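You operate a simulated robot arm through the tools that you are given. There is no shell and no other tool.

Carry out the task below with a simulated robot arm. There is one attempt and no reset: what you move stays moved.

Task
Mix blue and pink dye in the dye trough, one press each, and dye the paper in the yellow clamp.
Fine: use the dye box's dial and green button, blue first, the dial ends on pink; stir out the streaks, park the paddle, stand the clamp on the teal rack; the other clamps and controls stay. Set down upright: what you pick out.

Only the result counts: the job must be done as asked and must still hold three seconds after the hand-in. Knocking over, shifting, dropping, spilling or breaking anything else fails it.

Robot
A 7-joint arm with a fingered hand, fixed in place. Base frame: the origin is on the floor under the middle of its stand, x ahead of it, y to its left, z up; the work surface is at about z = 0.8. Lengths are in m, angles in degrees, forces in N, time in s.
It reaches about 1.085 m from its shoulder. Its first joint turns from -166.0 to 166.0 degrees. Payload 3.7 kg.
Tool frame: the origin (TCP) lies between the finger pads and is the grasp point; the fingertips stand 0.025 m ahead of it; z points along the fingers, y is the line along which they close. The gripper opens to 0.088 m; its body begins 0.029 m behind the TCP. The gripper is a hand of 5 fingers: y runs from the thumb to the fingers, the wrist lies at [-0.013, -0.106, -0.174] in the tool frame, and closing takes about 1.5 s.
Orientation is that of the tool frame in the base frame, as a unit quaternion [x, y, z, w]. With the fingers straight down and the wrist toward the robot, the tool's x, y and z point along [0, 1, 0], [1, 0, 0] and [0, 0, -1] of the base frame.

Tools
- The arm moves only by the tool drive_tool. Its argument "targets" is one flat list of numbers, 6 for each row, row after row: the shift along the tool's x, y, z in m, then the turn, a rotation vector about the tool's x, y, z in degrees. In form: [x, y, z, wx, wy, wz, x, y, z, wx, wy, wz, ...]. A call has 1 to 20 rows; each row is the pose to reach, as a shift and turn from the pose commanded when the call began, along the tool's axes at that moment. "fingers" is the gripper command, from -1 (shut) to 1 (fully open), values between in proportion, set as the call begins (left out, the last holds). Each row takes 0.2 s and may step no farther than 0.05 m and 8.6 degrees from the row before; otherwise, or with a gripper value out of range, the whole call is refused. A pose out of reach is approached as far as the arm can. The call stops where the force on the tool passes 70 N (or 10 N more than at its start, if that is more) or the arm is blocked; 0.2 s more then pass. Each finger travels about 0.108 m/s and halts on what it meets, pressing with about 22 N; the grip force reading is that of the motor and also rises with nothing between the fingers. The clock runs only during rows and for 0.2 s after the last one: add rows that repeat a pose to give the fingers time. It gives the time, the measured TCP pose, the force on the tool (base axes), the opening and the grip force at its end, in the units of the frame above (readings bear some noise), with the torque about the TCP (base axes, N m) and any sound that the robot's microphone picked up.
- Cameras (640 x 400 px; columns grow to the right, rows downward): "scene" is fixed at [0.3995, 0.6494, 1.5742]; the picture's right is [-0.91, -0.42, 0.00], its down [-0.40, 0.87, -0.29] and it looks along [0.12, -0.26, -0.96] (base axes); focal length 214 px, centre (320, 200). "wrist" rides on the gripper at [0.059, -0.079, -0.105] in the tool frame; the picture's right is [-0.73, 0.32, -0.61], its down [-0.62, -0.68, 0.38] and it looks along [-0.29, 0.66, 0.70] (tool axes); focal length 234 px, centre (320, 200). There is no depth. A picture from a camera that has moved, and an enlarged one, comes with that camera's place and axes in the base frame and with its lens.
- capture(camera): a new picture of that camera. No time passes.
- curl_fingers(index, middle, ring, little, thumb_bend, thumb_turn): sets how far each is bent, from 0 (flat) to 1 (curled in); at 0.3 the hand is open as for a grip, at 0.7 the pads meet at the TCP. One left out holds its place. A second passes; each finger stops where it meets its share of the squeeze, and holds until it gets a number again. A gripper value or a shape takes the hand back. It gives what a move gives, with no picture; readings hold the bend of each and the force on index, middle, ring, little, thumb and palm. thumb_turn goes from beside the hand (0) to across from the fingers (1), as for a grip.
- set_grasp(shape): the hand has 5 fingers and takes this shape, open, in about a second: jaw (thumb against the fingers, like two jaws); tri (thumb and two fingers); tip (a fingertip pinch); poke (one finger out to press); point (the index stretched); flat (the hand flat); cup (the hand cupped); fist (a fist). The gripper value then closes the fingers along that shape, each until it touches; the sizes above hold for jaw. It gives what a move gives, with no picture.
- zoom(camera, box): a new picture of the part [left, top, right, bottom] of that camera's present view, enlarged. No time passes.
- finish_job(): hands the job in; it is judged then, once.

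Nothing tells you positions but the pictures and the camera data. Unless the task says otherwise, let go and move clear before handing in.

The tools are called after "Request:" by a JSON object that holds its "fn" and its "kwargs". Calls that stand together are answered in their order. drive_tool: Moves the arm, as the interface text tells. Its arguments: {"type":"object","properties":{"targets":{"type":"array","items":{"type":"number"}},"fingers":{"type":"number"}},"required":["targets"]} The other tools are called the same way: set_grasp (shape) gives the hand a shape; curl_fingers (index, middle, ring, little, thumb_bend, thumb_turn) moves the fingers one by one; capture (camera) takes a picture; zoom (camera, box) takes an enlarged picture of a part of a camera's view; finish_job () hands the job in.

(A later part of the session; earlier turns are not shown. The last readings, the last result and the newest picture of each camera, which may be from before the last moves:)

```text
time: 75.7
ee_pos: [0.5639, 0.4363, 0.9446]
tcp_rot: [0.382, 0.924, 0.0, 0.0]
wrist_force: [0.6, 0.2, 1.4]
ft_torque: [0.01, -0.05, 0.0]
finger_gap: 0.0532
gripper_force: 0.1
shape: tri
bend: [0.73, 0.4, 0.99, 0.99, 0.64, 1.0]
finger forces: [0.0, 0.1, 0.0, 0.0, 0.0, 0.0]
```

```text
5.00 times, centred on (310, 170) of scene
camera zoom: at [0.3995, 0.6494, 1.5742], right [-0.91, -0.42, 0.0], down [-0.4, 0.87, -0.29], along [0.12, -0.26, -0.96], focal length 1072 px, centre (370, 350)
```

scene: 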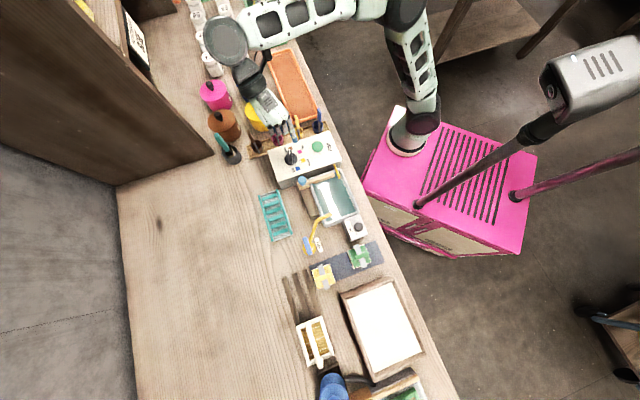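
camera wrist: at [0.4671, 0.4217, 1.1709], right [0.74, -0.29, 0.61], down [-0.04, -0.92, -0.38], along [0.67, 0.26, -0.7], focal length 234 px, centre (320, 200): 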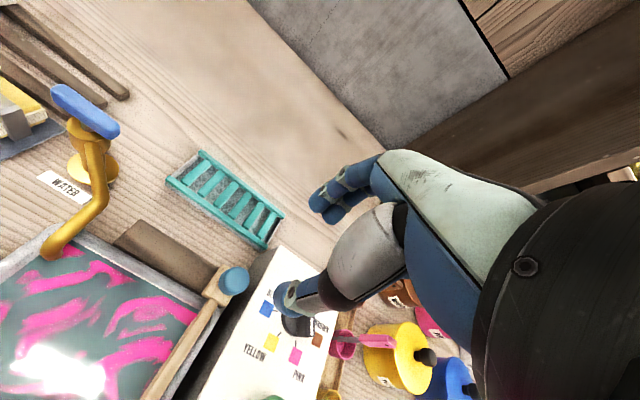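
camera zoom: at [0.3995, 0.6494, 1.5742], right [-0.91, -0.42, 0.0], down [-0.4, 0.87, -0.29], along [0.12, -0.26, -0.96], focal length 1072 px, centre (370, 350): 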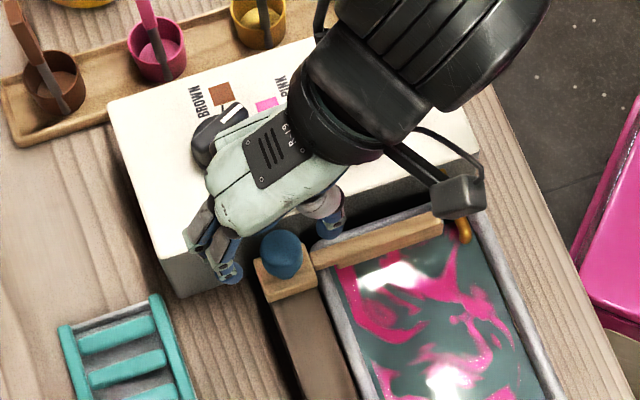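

Thumb and fingers straddle the knob head. Lowering the rest of the way.

Request:
{"fn": "drive_tool", "kwargs": {"targets": [0, 0, 0.008, 0, 0, 0, 0, 0, 0.016, 0, 0, 0, 0, 0, 0.022, 0, 0, 0, 0, 0, 0.026, 0, 0, 0]}}

Request:
{"fn": "drive_tool", "kwargs": {"targets": [0, 0, 0, 0, 0, 0, 0, 0, 0, 0, 0, 0, 0, 0, 0, 0, 0, 0, 0, 0, 0, 0, 0, 0, 0, 0, 0, 0, 0, 0], "fingers": -1}}

Request:
{"fn": "zoom", "kwargs": {"camera": "wrist", "box": [180, 140, 400, 330]}}

Request:
{"fn": "zoom", "kwargs": {"camera": "scene", "box": [260, 130, 360, 210]}}

```text
time: 76.7
ee_pos: [0.5633, 0.4349, 0.9202]
tcp_rot: [0.383, 0.924, 0.001, 0.001]
wrist_force: [0.0, 0.4, -0.1]
ft_torque: [-0.01, -0.01, 0.01]
finger_gap: 0.0535
gripper_force: 0.1
shape: tri
bend: [0.73, 0.4, 0.99, 0.99, 0.64, 1.0]
finger forces: [0.0, 0.0, 0.0, 0.0, 0.1, 0.1]
```

```text
time: 77.9
ee_pos: [0.563, 0.4336, 0.9208]
tcp_rot: [0.382, 0.924, 0.0, -0.001]
wrist_force: [-1.1, -0.7, -1.8]
ft_torque: [-0.01, 0.01, -0.02]
finger_gap: 0.0205
gripper_force: 22.1
shape: tri
bend: [0.73, 0.58, 1.0, 1.0, 0.74, 1.0]
finger forces: [9.4, 10.0, 0.0, 0.1, 19.8, 0.0]
```

```text
2.11 times, centred on (290, 235) of wrist
camera zoom: at [0.4653, 0.4203, 1.026], right [0.74, -0.29, 0.61], down [-0.04, -0.92, -0.38], along [0.67, 0.26, -0.7], focal length 493 px, centre (383, 126)
```

zoom: 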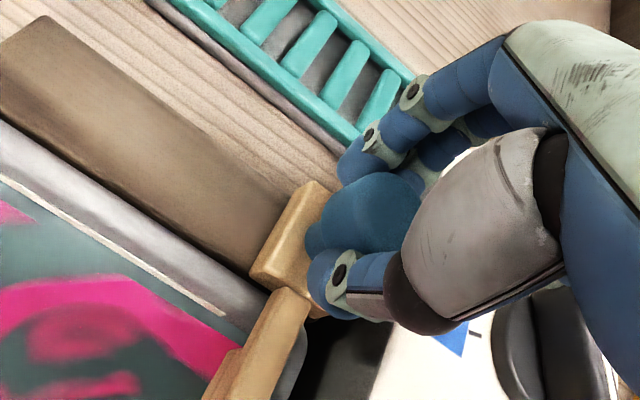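

```text
5.00 times, centred on (310, 170) of scene
camera zoom: at [0.3995, 0.6494, 1.5742], right [-0.91, -0.42, 0.0], down [-0.4, 0.87, -0.29], along [0.12, -0.26, -0.96], focal length 1072 px, centre (370, 350)
```

zoom: 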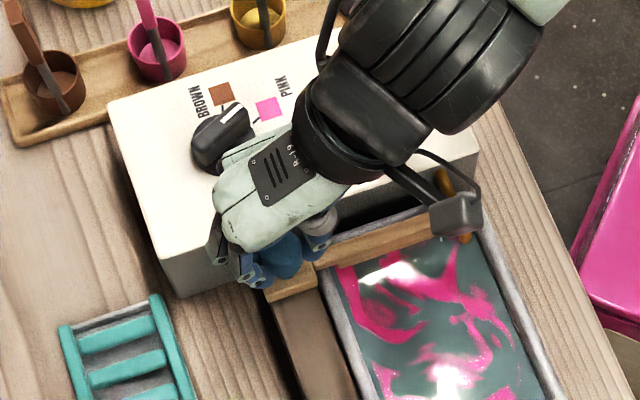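

Knob is held. I'll slide it gently a few centimetres left along the rail and watch the force.

Request:
{"fn": "drive_tool", "kwargs": {"targets": [0.006, 0, 0, 0, 0, 0, 0.012, 0, 0, 0, 0, 0, 0.018, 0, 0, 0, 0, 0, 0.024, 0, 0, 0, 0, 0, 0.03, 0, 0, 0, 0, 0]}}

Request:
{"fn": "zoom", "kwargs": {"camera": "scene", "box": [260, 130, 380, 230]}}

Request:
{"fn": "zoom", "kwargs": {"camera": "wrist", "box": [100, 140, 400, 380]}}

```text
time: 79.1
ee_pos: [0.543, 0.4568, 0.9202]
tcp_rot: [0.383, 0.924, 0.0, -0.001]
wrist_force: [-5.4, -4.1, -2.7]
ft_torque: [-0.06, 0.07, -0.02]
finger_gap: 0.0203
gripper_force: 22.1
shape: tri
bend: [0.73, 0.59, 1.0, 1.0, 0.74, 1.0]
finger forces: [8.9, 9.0, 0.1, 0.1, 23.7, 0.0]
```

```text
4.00 times, centred on (320, 180) of scene
camera zoom: at [0.3995, 0.6494, 1.5742], right [-0.91, -0.42, 0.0], down [-0.4, 0.87, -0.29], along [0.12, -0.26, -0.96], focal length 858 px, centre (320, 280)
```

zoom: 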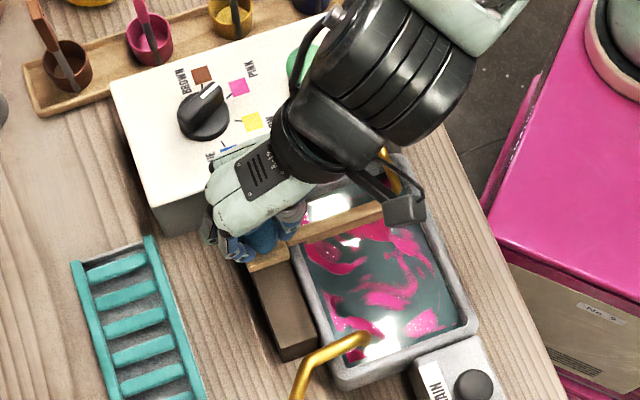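

```text
1.67 times, centred on (250, 260) of wrist
camera zoom: at [0.445, 0.4416, 1.0262], right [0.74, -0.29, 0.61], down [-0.04, -0.92, -0.38], along [0.67, 0.26, -0.7], focal length 390 px, centre (437, 100)
```

zoom: 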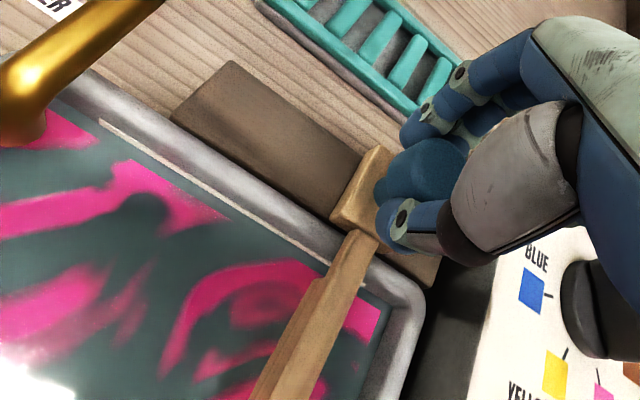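

It slides freely with the paddle arm moving through the bath. Continuing left in small steps.

Request:
{"fn": "drive_tool", "kwargs": {"targets": [0.01, 0, 0, 0, 0, 0, 0.02, 0, 0, 0, 0, 0, 0.03, 0, 0, 0, 0, 0]}}

Request:
{"fn": "drive_tool", "kwargs": {"targets": [0.007, 0, 0, 0, 0, 0, 0.014, 0, 0, 0, 0, 0]}}

Request:
{"fn": "zoom", "kwargs": {"camera": "scene", "box": [260, 130, 380, 230]}}

Request:
{"fn": "zoom", "kwargs": {"camera": "wrist", "box": [100, 140, 400, 380]}}

```text
time: 79.9
ee_pos: [0.5212, 0.4804, 0.9207]
tcp_rot: [0.382, 0.924, 0.0, 0.0]
wrist_force: [-2.7, -2.7, -7.5]
ft_torque: [-0.04, 0.04, -0.05]
finger_gap: 0.0201
gripper_force: 22.1
shape: tri
bend: [0.73, 0.59, 1.0, 1.0, 0.74, 1.0]
finger forces: [9.3, 9.4, 0.1, 0.0, 21.3, 0.0]
```

```text
time: 80.5
ee_pos: [0.5116, 0.4889, 0.9211]
tcp_rot: [0.383, 0.924, 0.0, 0.0]
wrist_force: [-4.9, -4.4, -4.0]
ft_torque: [-0.05, 0.08, -0.02]
finger_gap: 0.02
gripper_force: 21.8
shape: tri
bend: [0.73, 0.59, 1.0, 1.0, 0.74, 1.0]
finger forces: [8.5, 8.7, 0.0, 0.0, 23.1, 0.0]
```

```text
4.00 times, centred on (320, 180) of scene
camera zoom: at [0.3995, 0.6494, 1.5742], right [-0.91, -0.42, 0.0], down [-0.4, 0.87, -0.29], along [0.12, -0.26, -0.96], focal length 858 px, centre (320, 280)
```

zoom: 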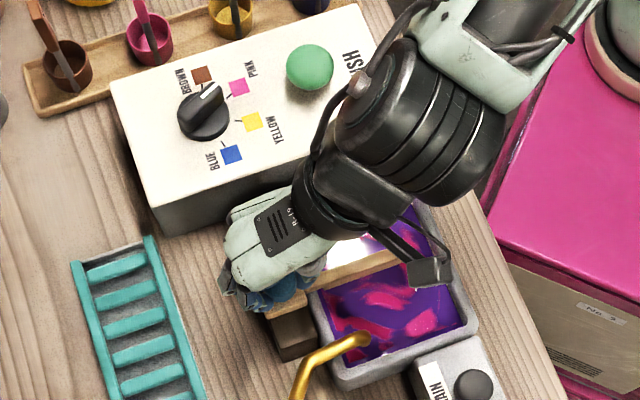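

```text
1.67 times, centred on (250, 260) of wrist
camera zoom: at [0.4137, 0.4739, 1.0264], right [0.74, -0.28, 0.61], down [-0.04, -0.92, -0.38], along [0.67, 0.26, -0.7], focal length 390 px, centre (437, 100)
```

zoom: 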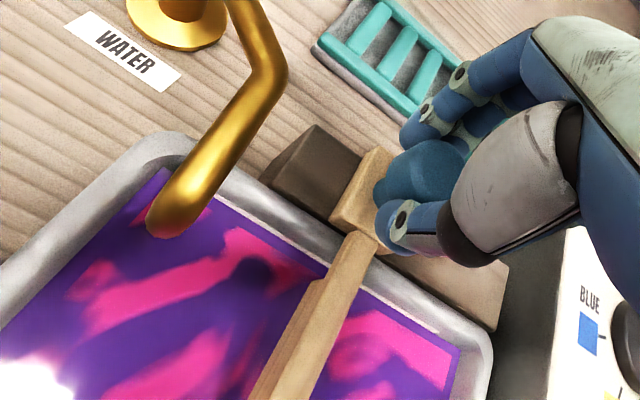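

The bath has turned purple with pink streaks. I'll stroke the paddle back and forth within this range to stir it out.

Request:
{"fn": "drive_tool", "kwargs": {"targets": [0.012, 0, 0, 0, 0, 0, 0.0, 0, 0, 0, 0, 0, -0.014, 0, 0, 0, 0, 0, -0.028, 0, 0, 0, 0, 0, -0.042, 0, 0, 0, 0, 0, -0.056, 0, 0, 0, 0, 0, -0.068, 0, 0, 0, 0, 0, -0.056, 0, 0, 0, 0, 0, -0.042, 0, 0, 0, 0, 0, -0.028, 0, 0, 0, 0, 0, -0.014, 0, 0, 0, 0, 0, 0.0, 0, 0, 0, 0, 0, 0.012, 0, 0, 0, 0, 0, 0.0, 0, 0, 0, 0, 0, -0.014, 0, 0, 0, 0, 0, -0.028, 0, 0, 0, 0, 0, -0.042, 0, 0, 0, 0, 0, -0.056, 0, 0, 0, 0, 0, -0.068, 0, 0, 0, 0, 0, -0.068, 0, 0, 0, 0, 0]}}

Request:
{"fn": "zoom", "kwargs": {"camera": "scene", "box": [260, 130, 380, 230]}}

Request:
{"fn": "zoom", "kwargs": {"camera": "wrist", "box": [100, 140, 400, 380]}}

```text
time: 84.7
ee_pos: [0.5601, 0.4402, 0.9225]
tcp_rot: [0.383, 0.924, -0.001, 0.0]
wrist_force: [0.1, -1.4, -6.8]
ft_torque: [-0.02, 0.0, -0.01]
finger_gap: 0.0199
gripper_force: 22.0
shape: tri
bend: [0.73, 0.59, 1.0, 1.0, 0.74, 1.0]
finger forces: [9.7, 10.8, 0.1, 0.0, 20.1, 0.0]
```

```text
4.00 times, centred on (320, 180) of scene
camera zoom: at [0.3995, 0.6494, 1.5742], right [-0.91, -0.42, 0.0], down [-0.4, 0.87, -0.29], along [0.12, -0.26, -0.96], focal length 858 px, centre (320, 280)
```

zoom: 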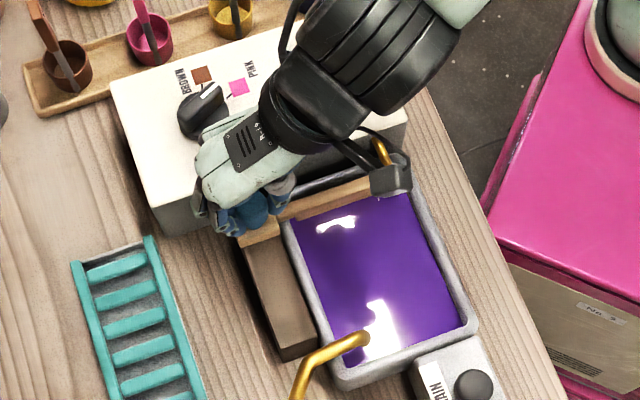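

```text
1.67 times, centred on (250, 260) of wrist
camera zoom: at [0.4619, 0.4254, 1.0271], right [0.74, -0.28, 0.61], down [-0.04, -0.92, -0.38], along [0.67, 0.26, -0.7], focal length 390 px, centre (437, 100)
```

zoom: 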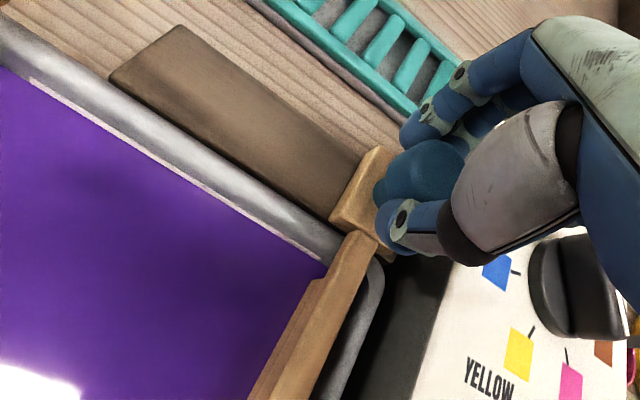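

The bath is an even purple now. I'll bring the paddle back to its parked end.

Request:
{"fn": "drive_tool", "kwargs": {"targets": [-0.003, 0, 0, 0, 0, 0, -0.006, 0, 0, 0, 0, 0, -0.008, 0, 0, 0, 0, 0, -0.008, 0, 0, 0, 0, 0]}}

Request:
{"fn": "zoom", "kwargs": {"camera": "wrist", "box": [180, 140, 400, 330]}}

Request:
{"fn": "zoom", "kwargs": {"camera": "scene", "box": [260, 130, 380, 230]}}

```text
time: 85.7
ee_pos: [0.5654, 0.4336, 0.9204]
tcp_rot: [0.383, 0.924, 0.0, 0.0]
wrist_force: [-9.3, 3.9, -5.7]
ft_torque: [0.06, 0.18, 0.05]
finger_gap: 0.0196
gripper_force: 22.0
shape: tri
bend: [0.73, 0.59, 1.0, 1.0, 0.74, 1.0]
finger forces: [11.6, 7.3, 0.1, 0.0, 21.2, 0.0]
```

```text
2.11 times, centred on (290, 235) of wrist
camera zoom: at [0.467, 0.4201, 1.0269], right [0.74, -0.28, 0.61], down [-0.04, -0.92, -0.38], along [0.67, 0.26, -0.7], focal length 493 px, centre (383, 126)
```

zoom: 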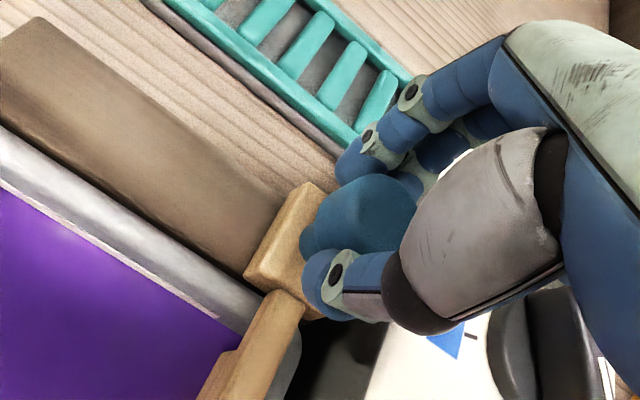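

```text
4.00 times, centred on (320, 180) of scene
camera zoom: at [0.3995, 0.6494, 1.5742], right [-0.91, -0.42, 0.0], down [-0.4, 0.87, -0.29], along [0.12, -0.26, -0.96], focal length 858 px, centre (320, 280)
```

zoom: 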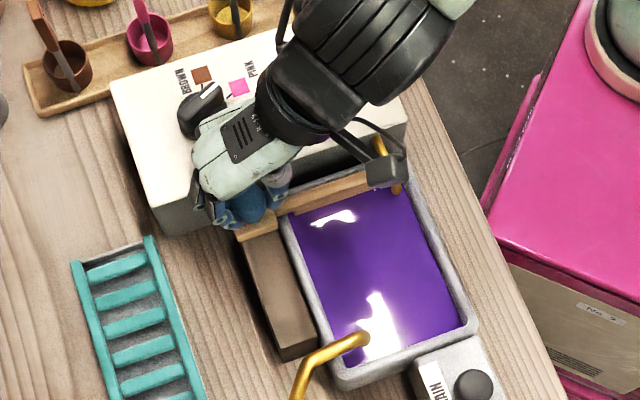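

It's against its end stop, so it's parked. Releasing and lifting away.

Request:
{"fn": "drive_tool", "kwargs": {"targets": [0.001, 0, 0, 0, 0, 0, 0.001, 0, 0, 0, 0, 0, 0.001, 0, 0, 0, 0, 0, 0.001, 0, 0, 0, 0, 0], "fingers": 0.3}}

Request:
{"fn": "drive_tool", "kwargs": {"targets": [0, 0, -0.03, 0, 0, 0, 0, 0, -0.07, 0, 0, 0, 0, 0, -0.11, 0, 0, 0, 0, 0, -0.15, 0, 0, 0, 0, 0, -0.19, 0, 0, 0]}}

Request:
{"fn": "capture", "kwargs": {"camera": "wrist"}}

Request:
{"fn": "zoom", "kwargs": {"camera": "scene", "box": [260, 130, 380, 230]}}

```text
time: 86.7
ee_pos: [0.5653, 0.4343, 0.9215]
tcp_rot: [0.383, 0.924, 0.0, 0.0]
wrist_force: [-0.3, 0.2, 0.3]
ft_torque: [-0.03, -0.07, -0.02]
finger_gap: 0.0569
gripper_force: 0.1
shape: tri
bend: [0.73, 0.39, 0.99, 0.99, 0.62, 1.0]
finger forces: [0.0, 0.1, 0.0, 0.0, 0.1, 0.0]
```

```text
time: 87.9
ee_pos: [0.5653, 0.4341, 1.11]
tcp_rot: [0.382, 0.924, 0.0, 0.0]
wrist_force: [0.6, 0.0, 0.1]
ft_torque: [-0.01, -0.04, 0.02]
finger_gap: 0.0569
gripper_force: 0.1
shape: tri
bend: [0.73, 0.39, 0.99, 0.99, 0.62, 1.0]
finger forces: [0.0, 0.1, 0.0, 0.1, 0.1, 0.1]
```

```text
taken
camera wrist: at [0.467, 0.4198, 1.2164], right [0.74, -0.28, 0.61], down [-0.04, -0.92, -0.38], along [0.67, 0.26, -0.7], focal length 234 px, centre (320, 200)
```

wrist: 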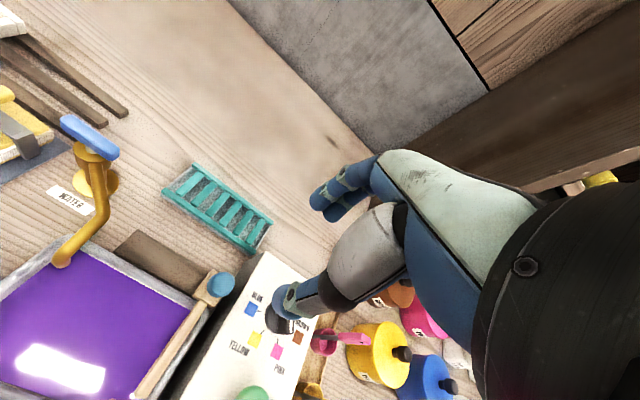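

```text
4.00 times, centred on (320, 180) of scene
camera zoom: at [0.3995, 0.6494, 1.5742], right [-0.91, -0.42, 0.0], down [-0.4, 0.87, -0.29], along [0.12, -0.26, -0.96], focal length 858 px, centre (320, 280)
```

zoom: 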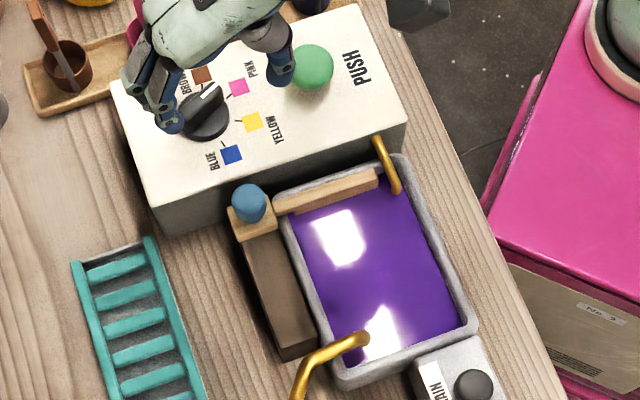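

Paddle parked, dial on pink, bath even purple. Now I'll move left to study the yellow clamp up close.

Request:
{"fn": "drive_tool", "kwargs": {"targets": [0.04, -0.003, 0.01, 0, 0, 0, 0.08, -0.006, 0.02, 0, 0, 0, 0.12, -0.009, 0.03, 0, 0, 0, 0.16, -0.013, 0.04, 0, 0, 0, 0.2, -0.016, 0.05, 0, 0, 0, 0.236, -0.019, 0.06, 0, 0, 0]}}

Request:
{"fn": "capture", "kwargs": {"camera": "wrist"}}

Request:
{"fn": "zoom", "kwargs": {"camera": "wrist", "box": [100, 150, 320, 350]}}

Request:
{"fn": "zoom", "kwargs": {"camera": "scene", "box": [280, 210, 400, 310]}}

```text
time: 89.3
ee_pos: [0.3818, 0.5839, 1.0532]
tcp_rot: [0.383, 0.924, 0.0, 0.0]
wrist_force: [-0.7, -0.3, -0.2]
ft_torque: [-0.02, 0.0, 0.04]
finger_gap: 0.057
gripper_force: 0.1
shape: tri
bend: [0.73, 0.39, 0.99, 0.99, 0.62, 1.0]
finger forces: [0.0, 0.0, 0.0, 0.0, 0.1, 0.1]
```

```text
taken
camera wrist: at [0.284, 0.5696, 1.1578], right [0.74, -0.29, 0.61], down [-0.04, -0.92, -0.38], along [0.67, 0.26, -0.7], focal length 234 px, centre (320, 200)
```

wrist: 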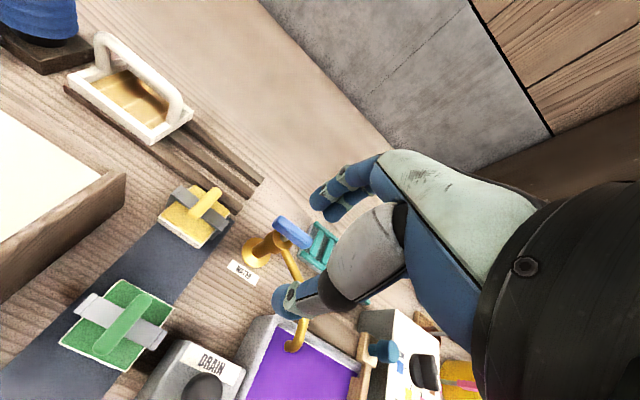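

```text
2.00 times, centred on (210, 250) of wrist
camera zoom: at [0.284, 0.5696, 1.1578], right [0.74, -0.29, 0.61], down [-0.04, -0.92, -0.38], along [0.67, 0.26, -0.7], focal length 468 px, centre (540, 100)
```

zoom: 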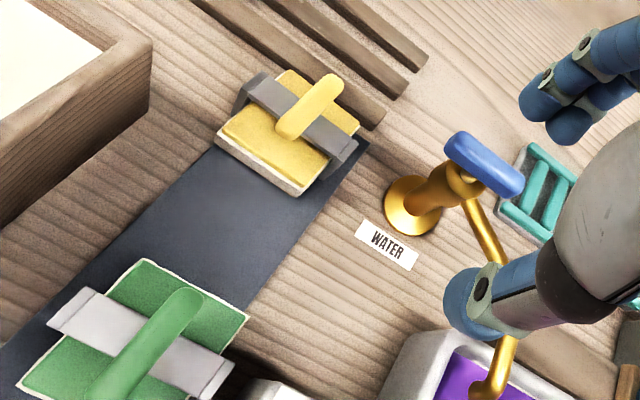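

```text
4.00 times, centred on (340, 260) of scene
camera zoom: at [0.3995, 0.6494, 1.5742], right [-0.91, -0.42, 0.0], down [-0.4, 0.87, -0.29], along [0.12, -0.26, -0.96], focal length 858 px, centre (240, -40)
```

zoom: 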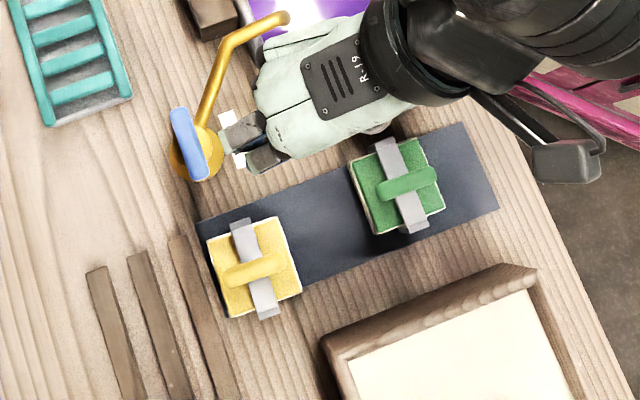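

The yellow clamp has a bar handle along the depth direction over a metal bracket, handle about (0.3725, 0.682, 0.868). I'll zoom in for its heights.

Request:
{"fn": "zoom", "kwargs": {"camera": "wrist", "box": [145, 160, 255, 260]}}

Request:
{"fn": "zoom", "kwargs": {"camera": "scene", "box": [300, 245, 360, 295]}}

```text
4.00 times, centred on (200, 210) of wrist
camera zoom: at [0.284, 0.5696, 1.1578], right [0.74, -0.29, 0.61], down [-0.04, -0.92, -0.38], along [0.67, 0.26, -0.7], focal length 937 px, centre (800, 160)
```

zoom: 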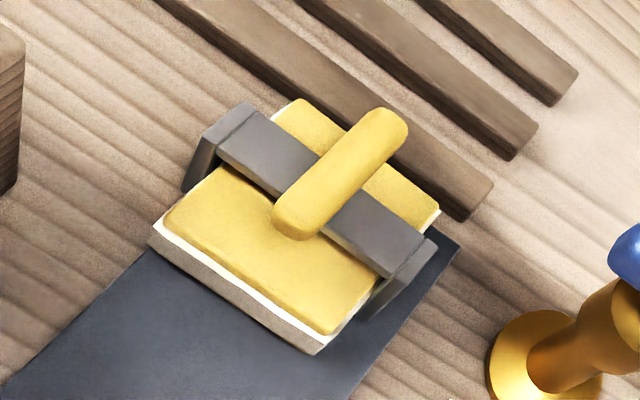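

```text
8.00 times, centred on (330, 270) of scene
camera zoom: at [0.3995, 0.6494, 1.5742], right [-0.91, -0.42, 0.0], down [-0.4, 0.87, -0.29], along [0.12, -0.26, -0.96], focal length 1716 px, centre (240, -360)
```

zoom: 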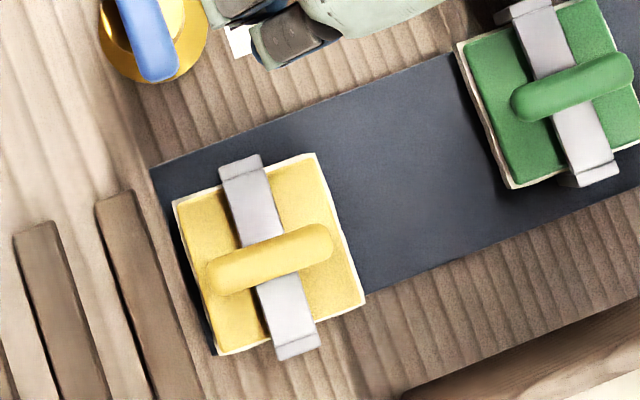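

The handle runs at 45° with its top near z 0.868 and the bracket top near 0.848. I'll approach with the hand's back to the left (−45°) to keep clear of the tap, testing that turn up high first.

Request:
{"fn": "drive_tool", "kwargs": {"targets": [0.0068, 0.0056, 0, 0, 0, 8.2, 0.0137, 0.0113, 0, 0, 0, 16.4, 0.0205, 0.0169, 0, 0, 0, 24.5, 0.0274, 0.0225, 0, 0, 0, 32.7, 0.0342, 0.0281, 0, 0, 0, 40.9, 0.0411, 0.0338, 0, 0, 0, 49.1, 0.0479, 0.0394, 0, 0, 0, 57.3, 0.0548, 0.045, 0, 0, 0, 65.5, 0.0616, 0.0506, 0, 0, 0, 73.6, 0.0685, 0.0563, 0, 0, 0, 81.8, 0.0753, 0.0619, 0, 0, 0, 90], "fingers": 0}}

Request:
{"fn": "capture", "kwargs": {"camera": "wrist"}}

Request:
{"fn": "capture", "kwargs": {"camera": "scene"}}

```text
time: 91.7
ee_pos: [0.371, 0.6496, 1.0174]
tcp_rot: [0.884, 0.467, -0.002, 0.002]
wrist_force: [0.3, 0.0, 0.5]
ft_torque: [0.01, 0.01, -0.02]
finger_gap: 0.0442
gripper_force: 0.0
shape: tri
bend: [0.74, 0.44, 0.99, 0.99, 0.69, 1.0]
finger forces: [0.0, 0.0, 0.0, 0.0, 0.1, 0.0]
out of reach, approached as far as the arm can: row 10, 11
```

```text
taken
camera wrist: at [0.339, 0.742, 1.1241], right [-0.14, -0.78, 0.61], down [-0.91, -0.13, -0.38], along [0.38, -0.61, -0.69], focal length 234 px, centre (320, 200)
```

wrist: 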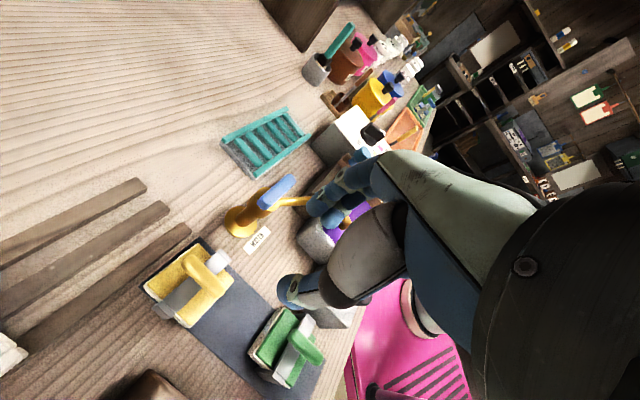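

```text
taken
```

scene: 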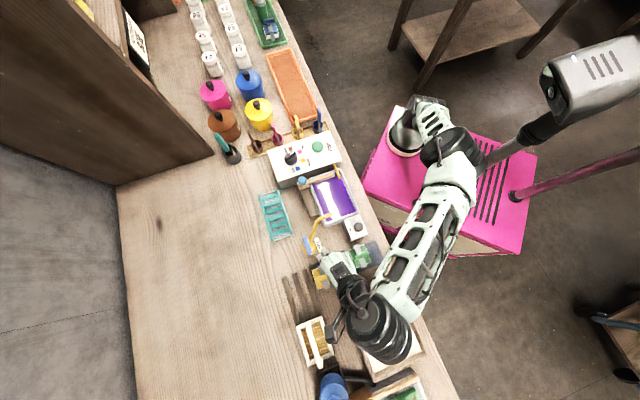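

That turn isn't fully reachable there, so I'll use the opposite approach (135°), which leaves about 2 cm to the tap handle. First I'll rise, then turn back round.

Request:
{"fn": "drive_tool", "kwargs": {"targets": [0, 0, -0.043, 0, 0, 0, 0.001, -0.001, -0.043, 0, 0, -8.5, 0.002, -0.002, -0.043, 0, 0, -17, 0.004, -0.003, -0.043, 0, 0, -25.5, 0.006, -0.004, -0.043, 0, 0, -34, 0.008, -0.005, -0.043, 0, 0, -42.5, 0.01, -0.006, -0.043, 0, 0, -51, 0.012, -0.007, -0.043, 0, 0, -59.5, 0.014, -0.008, -0.043, 0, 0, -68, 0.016, -0.009, -0.043, 0, 0, -76.5, 0.018, -0.01, -0.043, 0, 0, -85, 0.02, -0.011, -0.043, 0, 0, -93.5, 0.022, -0.012, -0.043, 0, 0, -102, 0.024, -0.013, -0.043, 0, 0, -110.5, 0.025, -0.014, -0.043, 0, 0, -119, 0.0268, -0.0165, -0.043, 0, 0, -127.5, 0.0268, -0.0165, -0.043, 0, 0, -136, 0.0268, -0.0165, -0.043, 0, 0, -144.5, 0.0268, -0.0165, -0.043, 0, 0, -153, 0.0268, -0.0165, -0.043, 0, 0, -161]}}

Request:
{"fn": "drive_tool", "kwargs": {"targets": [0, 0, 0, 0, 0, -4, 0, 0, 0, 0, 0, -8.3, 0, 0, 0, 0, 0, -8.3]}}

Request:
{"fn": "capture", "kwargs": {"camera": "wrist"}}

Request:
{"fn": "capture", "kwargs": {"camera": "scene"}}

```text
time: 95.9
ee_pos: [0.3733, 0.68, 1.0613]
tcp_rot: [-0.316, 0.949, -0.002, 0.0]
wrist_force: [-0.6, 0.5, 1.0]
ft_torque: [0.02, -0.02, 0.0]
finger_gap: 0.0441
gripper_force: 0.0
shape: tri
bend: [0.74, 0.44, 0.99, 0.99, 0.69, 1.0]
finger forces: [0.1, 0.0, 0.1, 0.1, 0.0, 0.0]
```

```text
time: 96.7
ee_pos: [0.3743, 0.6799, 1.0622]
tcp_rot: [-0.384, 0.923, -0.001, -0.001]
wrist_force: [-0.8, 0.3, 0.5]
ft_torque: [-0.02, 0.0, 0.02]
finger_gap: 0.044
gripper_force: 0.1
shape: tri
bend: [0.74, 0.44, 0.99, 0.99, 0.69, 1.0]
finger forces: [0.0, 0.0, 0.0, 0.0, 0.0, 0.0]
```

```text
taken
camera wrist: at [0.388, 0.5829, 1.1674], right [0.28, 0.74, 0.6], down [0.92, -0.04, -0.38], along [-0.26, 0.67, -0.7], focal length 234 px, centre (320, 200)
```

wrist: 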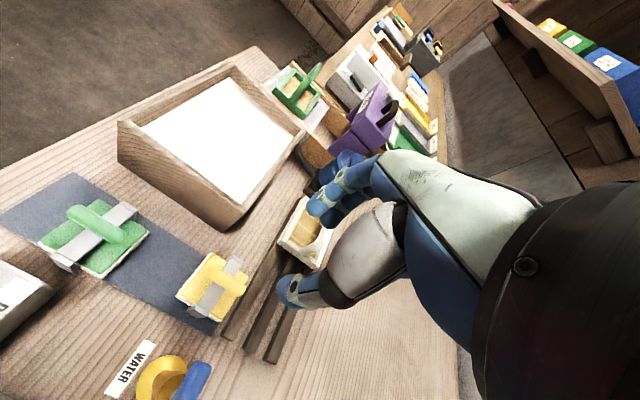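

```text
taken
```

scene: 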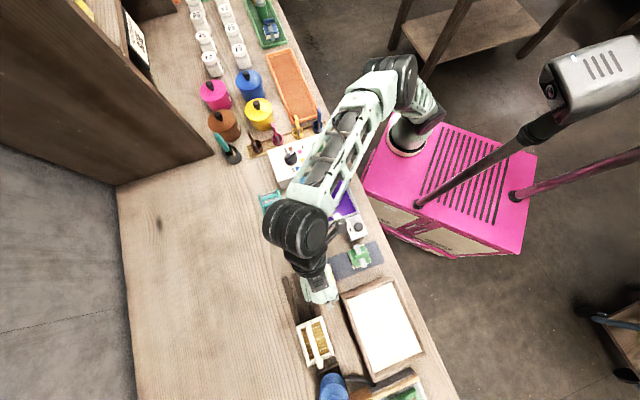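

Request:
{"fn": "zoom", "kwargs": {"camera": "wrist", "box": [140, 230, 300, 370]}}

Request:
{"fn": "zoom", "kwargs": {"camera": "scene", "box": [280, 210, 400, 310]}}

```text
2.86 times, centred on (220, 300) of wrist
camera zoom: at [0.388, 0.5829, 1.1674], right [0.28, 0.74, 0.6], down [0.92, -0.04, -0.38], along [-0.26, 0.67, -0.7], focal length 669 px, centre (606, -86)
```

zoom: 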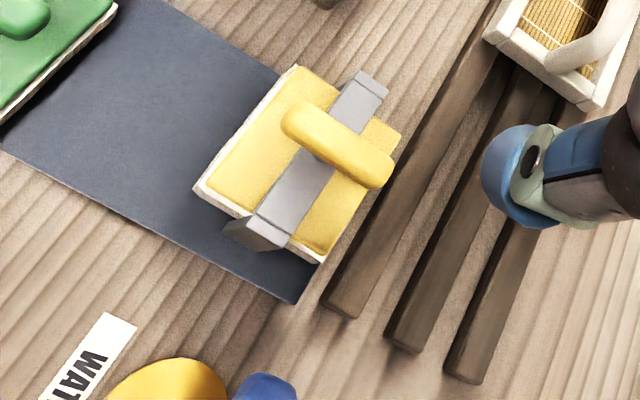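

```text
4.00 times, centred on (340, 260) of scene
camera zoom: at [0.3995, 0.6494, 1.5742], right [-0.91, -0.42, 0.0], down [-0.4, 0.87, -0.29], along [0.12, -0.26, -0.96], focal length 858 px, centre (240, -40)
```

zoom: 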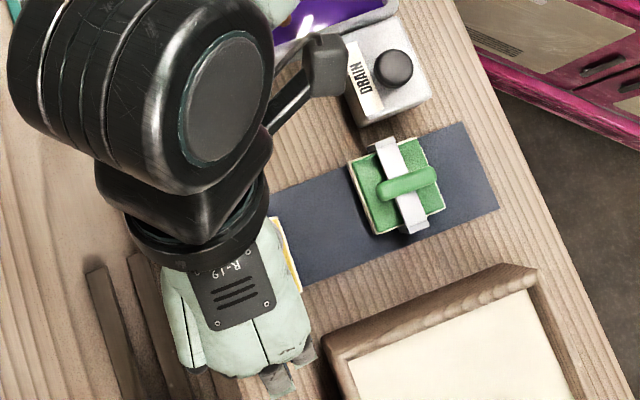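

The handle sits right under the tool axis. Lowering in stages, watching the tap next to the thumb side.

Request:
{"fn": "drive_tool", "kwargs": {"targets": [0, 0, 0.04, 0, 0, 0, 0, 0, 0.08, 0, 0, 0, 0, 0, 0.115, 0, 0, 0, 0, 0, 0.135, 0, 0, 0], "fingers": -0.1}}

Request:
{"fn": "capture", "kwargs": {"camera": "wrist"}}

Request:
{"fn": "zoom", "kwargs": {"camera": "scene", "box": [280, 210, 400, 310]}}

```text
time: 97.7
ee_pos: [0.3723, 0.6821, 0.9253]
tcp_rot: [-0.383, 0.924, -0.001, 0.0]
wrist_force: [0.3, 0.8, -0.2]
ft_torque: [0.02, 0.01, -0.03]
finger_gap: 0.0401
gripper_force: 0.0
shape: tri
bend: [0.74, 0.46, 0.99, 0.99, 0.71, 1.0]
finger forces: [0.1, 0.0, 0.0, 0.1, 0.0, 0.0]
```

```text
taken
camera wrist: at [0.3865, 0.5839, 1.0309], right [0.28, 0.74, 0.6], down [0.92, -0.04, -0.38], along [-0.26, 0.67, -0.7], focal length 234 px, centre (320, 200)
```

wrist: 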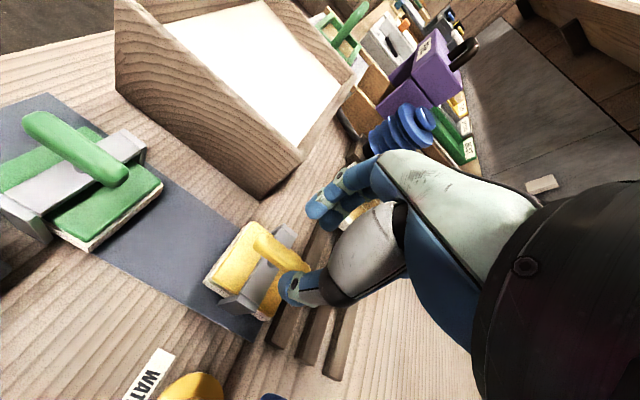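

```text
4.00 times, centred on (340, 260) of scene
camera zoom: at [0.3995, 0.6494, 1.5742], right [-0.91, -0.42, 0.0], down [-0.4, 0.87, -0.29], along [0.12, -0.26, -0.96], focal length 858 px, centre (240, -40)
```

zoom: 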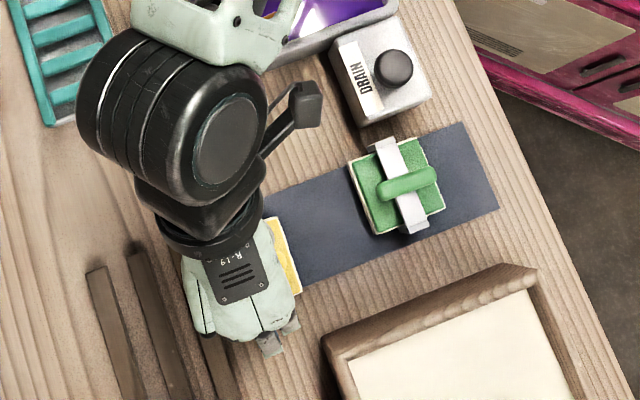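

Request:
{"fn": "zoom", "kwargs": {"camera": "wrist", "box": [190, 190, 350, 330]}}

Request:
{"fn": "zoom", "kwargs": {"camera": "wrist", "box": [120, 280, 400, 400]}}

```text
2.86 times, centred on (270, 260) of wrist
camera zoom: at [0.3865, 0.5839, 1.0309], right [0.28, 0.74, 0.6], down [0.92, -0.04, -0.38], along [-0.26, 0.67, -0.7], focal length 669 px, centre (463, 29)
```

zoom: 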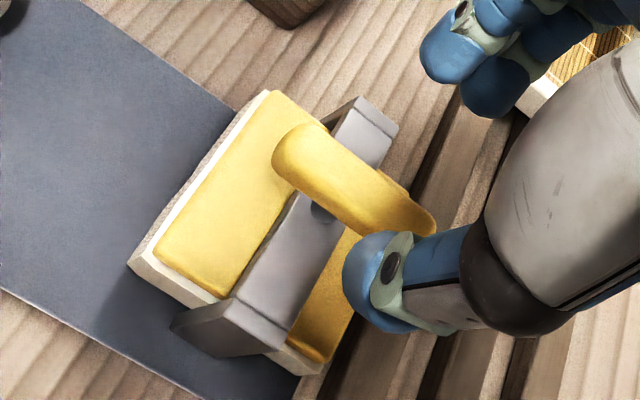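

```text
2.29 times, centred on (260, 340) of wrist
camera zoom: at [0.3865, 0.5839, 1.0309], right [0.28, 0.74, 0.6], down [0.92, -0.04, -0.38], along [-0.26, 0.67, -0.7], focal length 535 px, centre (457, -120)
```

zoom: 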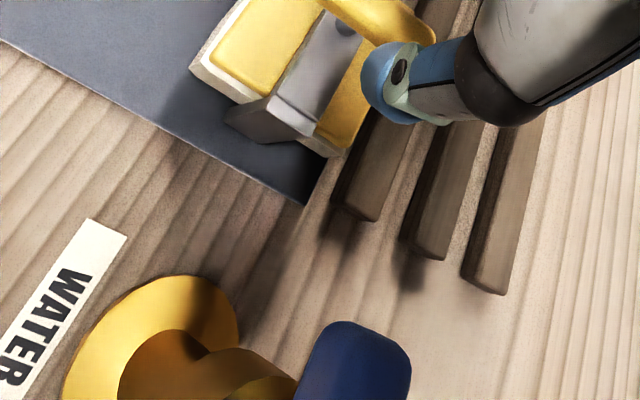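

Aligned and clear of the tap. Lowering the last 5 cm in small steps.

Request:
{"fn": "drive_tool", "kwargs": {"targets": [0, 0, 0.012, 0, 0, 0, 0, 0, 0.024, 0, 0, 0, 0, 0, 0.034, 0, 0, 0, 0, 0, 0.042, 0, 0, 0, 0, 0, 0.048, 0, 0, 0]}}

Request:
{"fn": "zoom", "kwargs": {"camera": "wrist", "box": [190, 170, 370, 330]}}

Request:
{"fn": "zoom", "kwargs": {"camera": "wrist", "box": [160, 280, 440, 400]}}

```text
time: 98.9
ee_pos: [0.3726, 0.6793, 0.8784]
tcp_rot: [-0.384, 0.924, -0.001, -0.002]
wrist_force: [-0.2, -0.1, -0.1]
ft_torque: [0.0, -0.01, 0.01]
finger_gap: 0.0399
gripper_force: 0.0
shape: tri
bend: [0.74, 0.46, 0.99, 0.99, 0.71, 1.0]
finger forces: [0.1, 0.0, 0.0, 0.0, 0.0, 0.0]
```

```text
2.50 times, centred on (280, 250) of wrist
camera zoom: at [0.3874, 0.5818, 0.9837], right [0.29, 0.74, 0.6], down [0.92, -0.04, -0.38], along [-0.26, 0.67, -0.7], focal length 585 px, centre (420, 75)
```

zoom: 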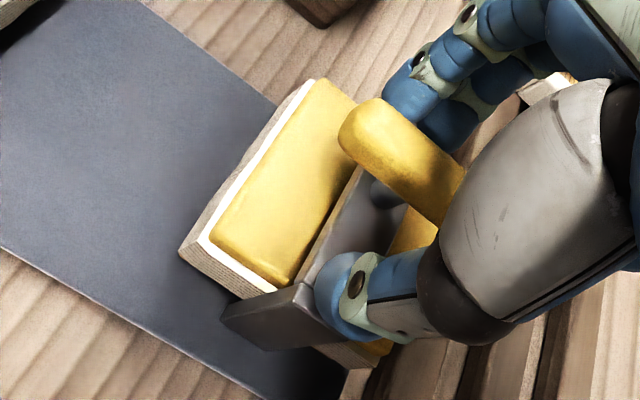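

```text
2.29 times, centred on (300, 340) of wrist
camera zoom: at [0.3874, 0.5818, 0.9837], right [0.29, 0.74, 0.6], down [0.92, -0.04, -0.38], along [-0.26, 0.67, -0.7], focal length 535 px, centre (366, -120)
```

zoom: 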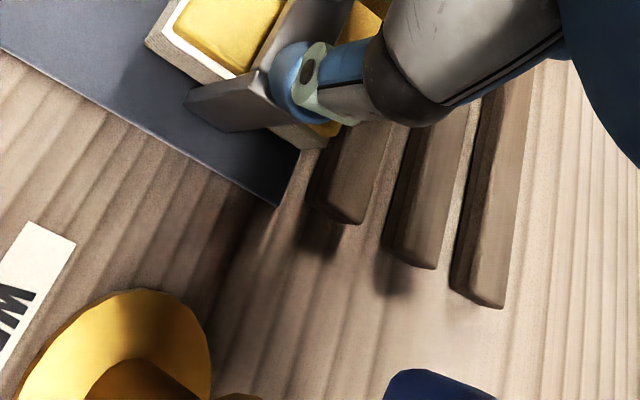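

The fingers straddle the handle above the bracket. Closing the grip.

Request:
{"fn": "drive_tool", "kwargs": {"targets": [0, 0, 0, 0, 0, 0, 0, 0, 0, 0, 0, 0, 0, 0, 0, 0, 0, 0, 0, 0, 0, 0, 0, 0, 0, 0, 0, 0, 0, 0, 0, 0, 0, 0, 0, 0], "fingers": -1}}

Request:
{"fn": "zoom", "kwargs": {"camera": "wrist", "box": [190, 170, 370, 330]}}

```text
time: 100.3
ee_pos: [0.3736, 0.6789, 0.8769]
tcp_rot: [-0.382, 0.924, -0.002, -0.001]
wrist_force: [0.0, -0.6, 0.4]
ft_torque: [-0.01, 0.0, 0.02]
finger_gap: 0.0058
gripper_force: 21.8
shape: tri
bend: [0.72, 0.71, 1.0, 1.0, 0.73, 1.0]
finger forces: [15.0, 10.4, 0.0, 0.0, 23.7, 0.0]
```

```text
2.50 times, centred on (280, 250) of wrist
camera zoom: at [0.3873, 0.5818, 0.9837], right [0.28, 0.74, 0.6], down [0.92, -0.04, -0.38], along [-0.26, 0.67, -0.7], focal length 585 px, centre (420, 75)
```

zoom: 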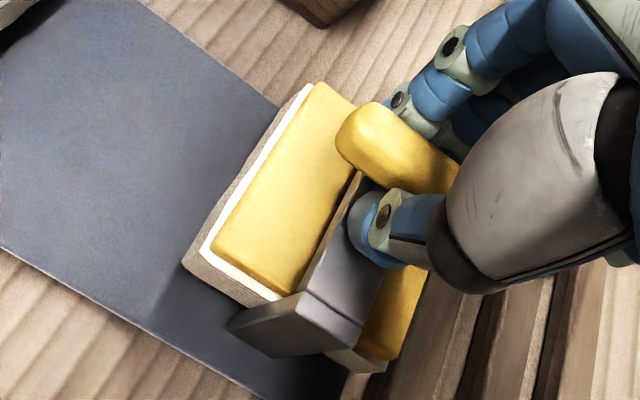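

Gripped. Lifting slowly to check it hangs level.

Request:
{"fn": "drive_tool", "kwargs": {"targets": [0, 0, -0.005, 0, 0, 0, 0, 0, -0.012, 0, 0, 0, 0, 0, -0.02, 0, 0, 0, 0, 0, -0.03, 0, 0, 0]}}

Request:
{"fn": "capture", "kwargs": {"camera": "wrist"}}

Request:
{"fn": "zoom", "kwargs": {"camera": "scene", "box": [280, 210, 400, 310]}}

```text
time: 101.3
ee_pos: [0.3742, 0.678, 0.9072]
tcp_rot: [-0.383, 0.924, -0.003, -0.001]
wrist_force: [-0.2, 0.5, -1.8]
ft_torque: [-0.03, 0.01, -0.04]
finger_gap: 0.0056
gripper_force: 22.0
shape: tri
bend: [0.72, 0.71, 1.0, 1.0, 0.73, 1.0]
finger forces: [15.1, 10.5, 0.0, 0.1, 23.8, 0.0]
```

```text
taken
camera wrist: at [0.3884, 0.5803, 1.0137], right [0.28, 0.74, 0.6], down [0.92, -0.04, -0.38], along [-0.26, 0.67, -0.7], focal length 234 px, centre (320, 200)
```

wrist: 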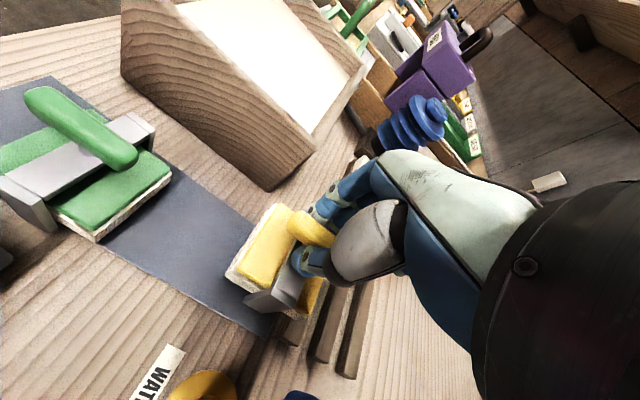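

```text
4.00 times, centred on (340, 260) of scene
camera zoom: at [0.3995, 0.6494, 1.5742], right [-0.91, -0.42, 0.0], down [-0.4, 0.87, -0.29], along [0.12, -0.26, -0.96], focal length 858 px, centre (240, -40)
```

zoom: 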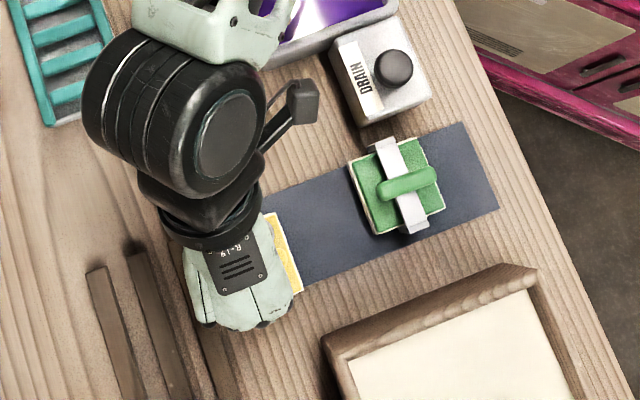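

It hangs level, about 0.18 kg. Raising it well clear, then carrying it over the trough.

Request:
{"fn": "drive_tool", "kwargs": {"targets": [0, 0, -0.04, 0, 0, 0, 0, 0, -0.08, 0, 0, 0, 0, 0, -0.12, 0, 0, 0, 0, 0, -0.15, 0, 0, 0]}}

Request:
{"fn": "drive_tool", "kwargs": {"targets": [0.0169, -0.0287, 0, 0, 0, 0, 0.0338, -0.0574, 0, 0, 0, 0, 0.0506, -0.0862, 0, 0, 0, 0, 0.0675, -0.1149, 0, 0, 0, 0, 0.0844, -0.1436, 0, 0, 0, 0, 0.1013, -0.1723, 0, 0, 0, 0, 0.1181, -0.2011, 0, 0, 0, 0, 0.135, -0.2298, 0, 0, 0, 0, 0.135, -0.2298, 0, 0, 0, 0]}}

Request:
{"fn": "capture", "kwargs": {"camera": "wrist"}}

Request:
{"fn": "zoom", "kwargs": {"camera": "scene", "box": [260, 130, 400, 250]}}

```text
time: 102.3
ee_pos: [0.3739, 0.679, 1.0559]
tcp_rot: [-0.383, 0.924, -0.002, 0.0]
wrist_force: [1.0, 0.4, -0.7]
ft_torque: [0.01, 0.07, -0.02]
finger_gap: 0.0057
gripper_force: 21.2
shape: tri
bend: [0.72, 0.71, 1.0, 1.0, 0.73, 1.0]
finger forces: [15.5, 11.5, 0.0, 0.0, 24.1, 0.1]
```

```text
time: 104.3
ee_pos: [0.4406, 0.4201, 1.0611]
tcp_rot: [-0.383, 0.924, -0.001, 0.0]
wrist_force: [0.2, -0.1, -0.3]
ft_torque: [-0.03, -0.04, -0.07]
finger_gap: 0.0057
gripper_force: 21.7
shape: tri
bend: [0.72, 0.71, 1.0, 1.0, 0.73, 1.0]
finger forces: [14.2, 11.8, 0.0, 0.0, 25.0, 0.1]
```

```text
taken
camera wrist: at [0.4548, 0.3227, 1.1674], right [0.28, 0.74, 0.6], down [0.92, -0.04, -0.38], along [-0.26, 0.67, -0.7], focal length 234 px, centre (320, 200)
```

wrist: 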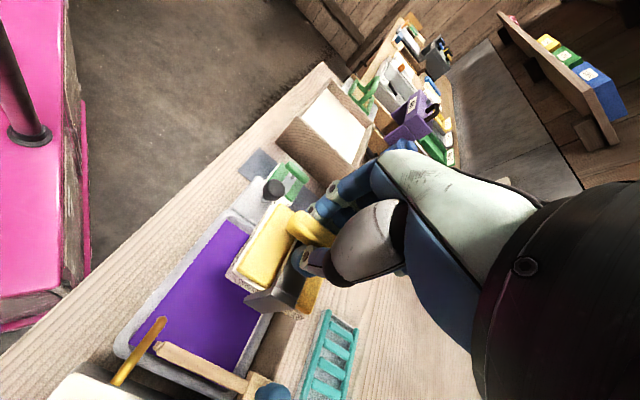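

```text
3.33 times, centred on (330, 190) of scene
camera zoom: at [0.3995, 0.6494, 1.5742], right [-0.91, -0.42, 0.0], down [-0.4, 0.87, -0.29], along [0.12, -0.26, -0.96], focal length 715 px, centre (287, 233)
```

zoom: 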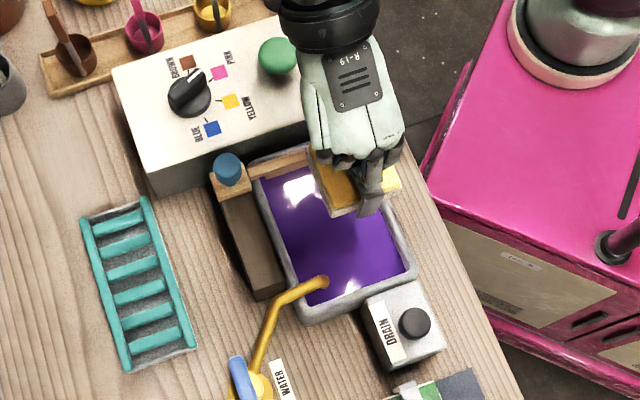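

The clamp is over the middle of the bath, clear of the tap spout and the paddle arm. Lowering it toward the surface.

Request:
{"fn": "drive_tool", "kwargs": {"targets": [0, -0.001, 0.03, 0, 0, 0, 0, -0.001, 0.06, 0, 0, 0, 0, -0.001, 0.09, 0, 0, 0, 0, -0.001, 0.115, 0, 0, 0, 0, -0.001, 0.13, 0, 0, 0]}}

Request:
{"fn": "capture", "kwargs": {"camera": "wrist"}}

Request:
{"fn": "zoom", "kwargs": {"camera": "scene", "box": [280, 150, 380, 240]}}

```text
time: 105.5
ee_pos: [0.4421, 0.4203, 0.9286]
tcp_rot: [-0.384, 0.923, -0.001, -0.001]
wrist_force: [-0.2, -0.2, -1.9]
ft_torque: [0.03, 0.01, 0.02]
finger_gap: 0.0057
gripper_force: 22.0
shape: tri
bend: [0.72, 0.71, 1.0, 1.0, 0.73, 1.0]
finger forces: [15.1, 12.9, 0.0, 0.0, 25.5, 0.0]
```

```text
taken
camera wrist: at [0.456, 0.3233, 1.0337], right [0.28, 0.74, 0.6], down [0.92, -0.04, -0.38], along [-0.26, 0.67, -0.7], focal length 234 px, centre (320, 200)
```

wrist: 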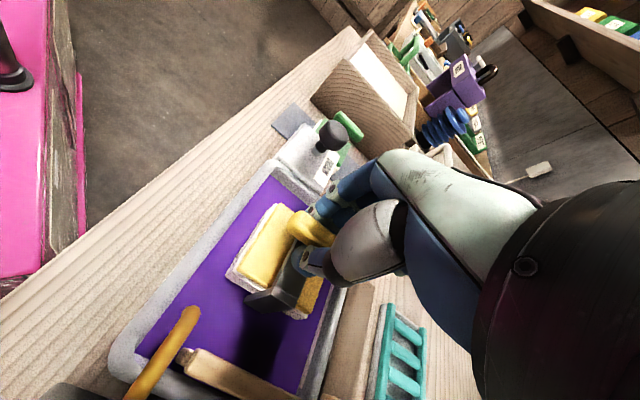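

```text
4.44 times, centred on (330, 195) of scene
camera zoom: at [0.3995, 0.6494, 1.5742], right [-0.91, -0.42, 0.0], down [-0.4, 0.87, -0.29], along [0.12, -0.26, -0.96], focal length 953 px, centre (276, 222)
```

zoom: 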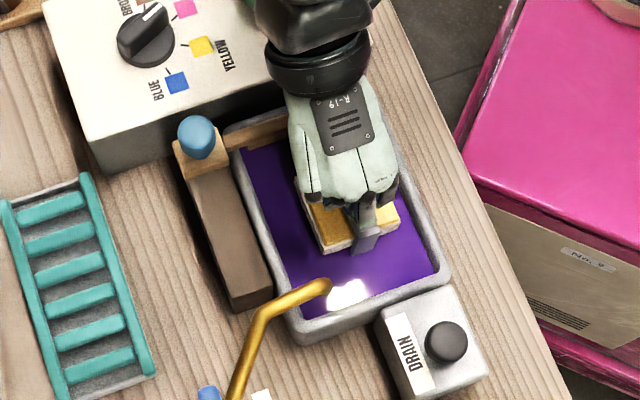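

Request:
{"fn": "drive_tool", "kwargs": {"targets": [0, -0.005, 0.004, 0, 0, 0, 0, -0.005, 0.008, 0, 0, 0]}}

Request:
{"fn": "zoom", "kwargs": {"camera": "wrist", "box": [120, 150, 380, 390]}}

```text
time: 106.1
ee_pos: [0.4453, 0.418, 0.9197]
tcp_rot: [-0.383, 0.924, -0.003, -0.001]
wrist_force: [-0.1, 0.0, -0.6]
ft_torque: [-0.02, 0.01, -0.01]
finger_gap: 0.0057
gripper_force: 21.7
shape: tri
bend: [0.72, 0.71, 1.0, 1.0, 0.73, 1.0]
finger forces: [15.1, 12.9, 0.0, 0.1, 25.5, 0.1]
```

```text
1.67 times, centred on (250, 270) of wrist
camera zoom: at [0.46, 0.3205, 1.0266], right [0.28, 0.74, 0.6], down [0.92, -0.04, -0.38], along [-0.26, 0.67, -0.7], focal length 390 px, centre (437, 83)
```

zoom: 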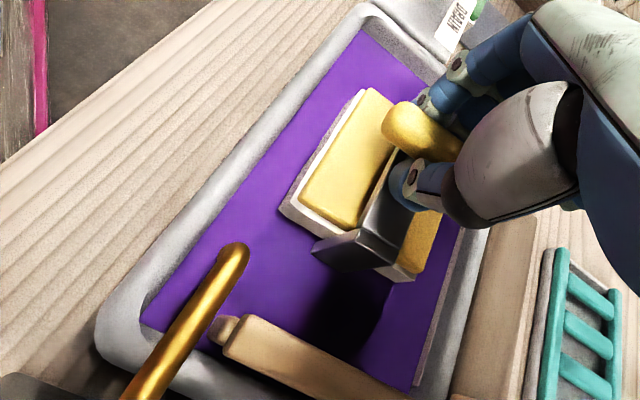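

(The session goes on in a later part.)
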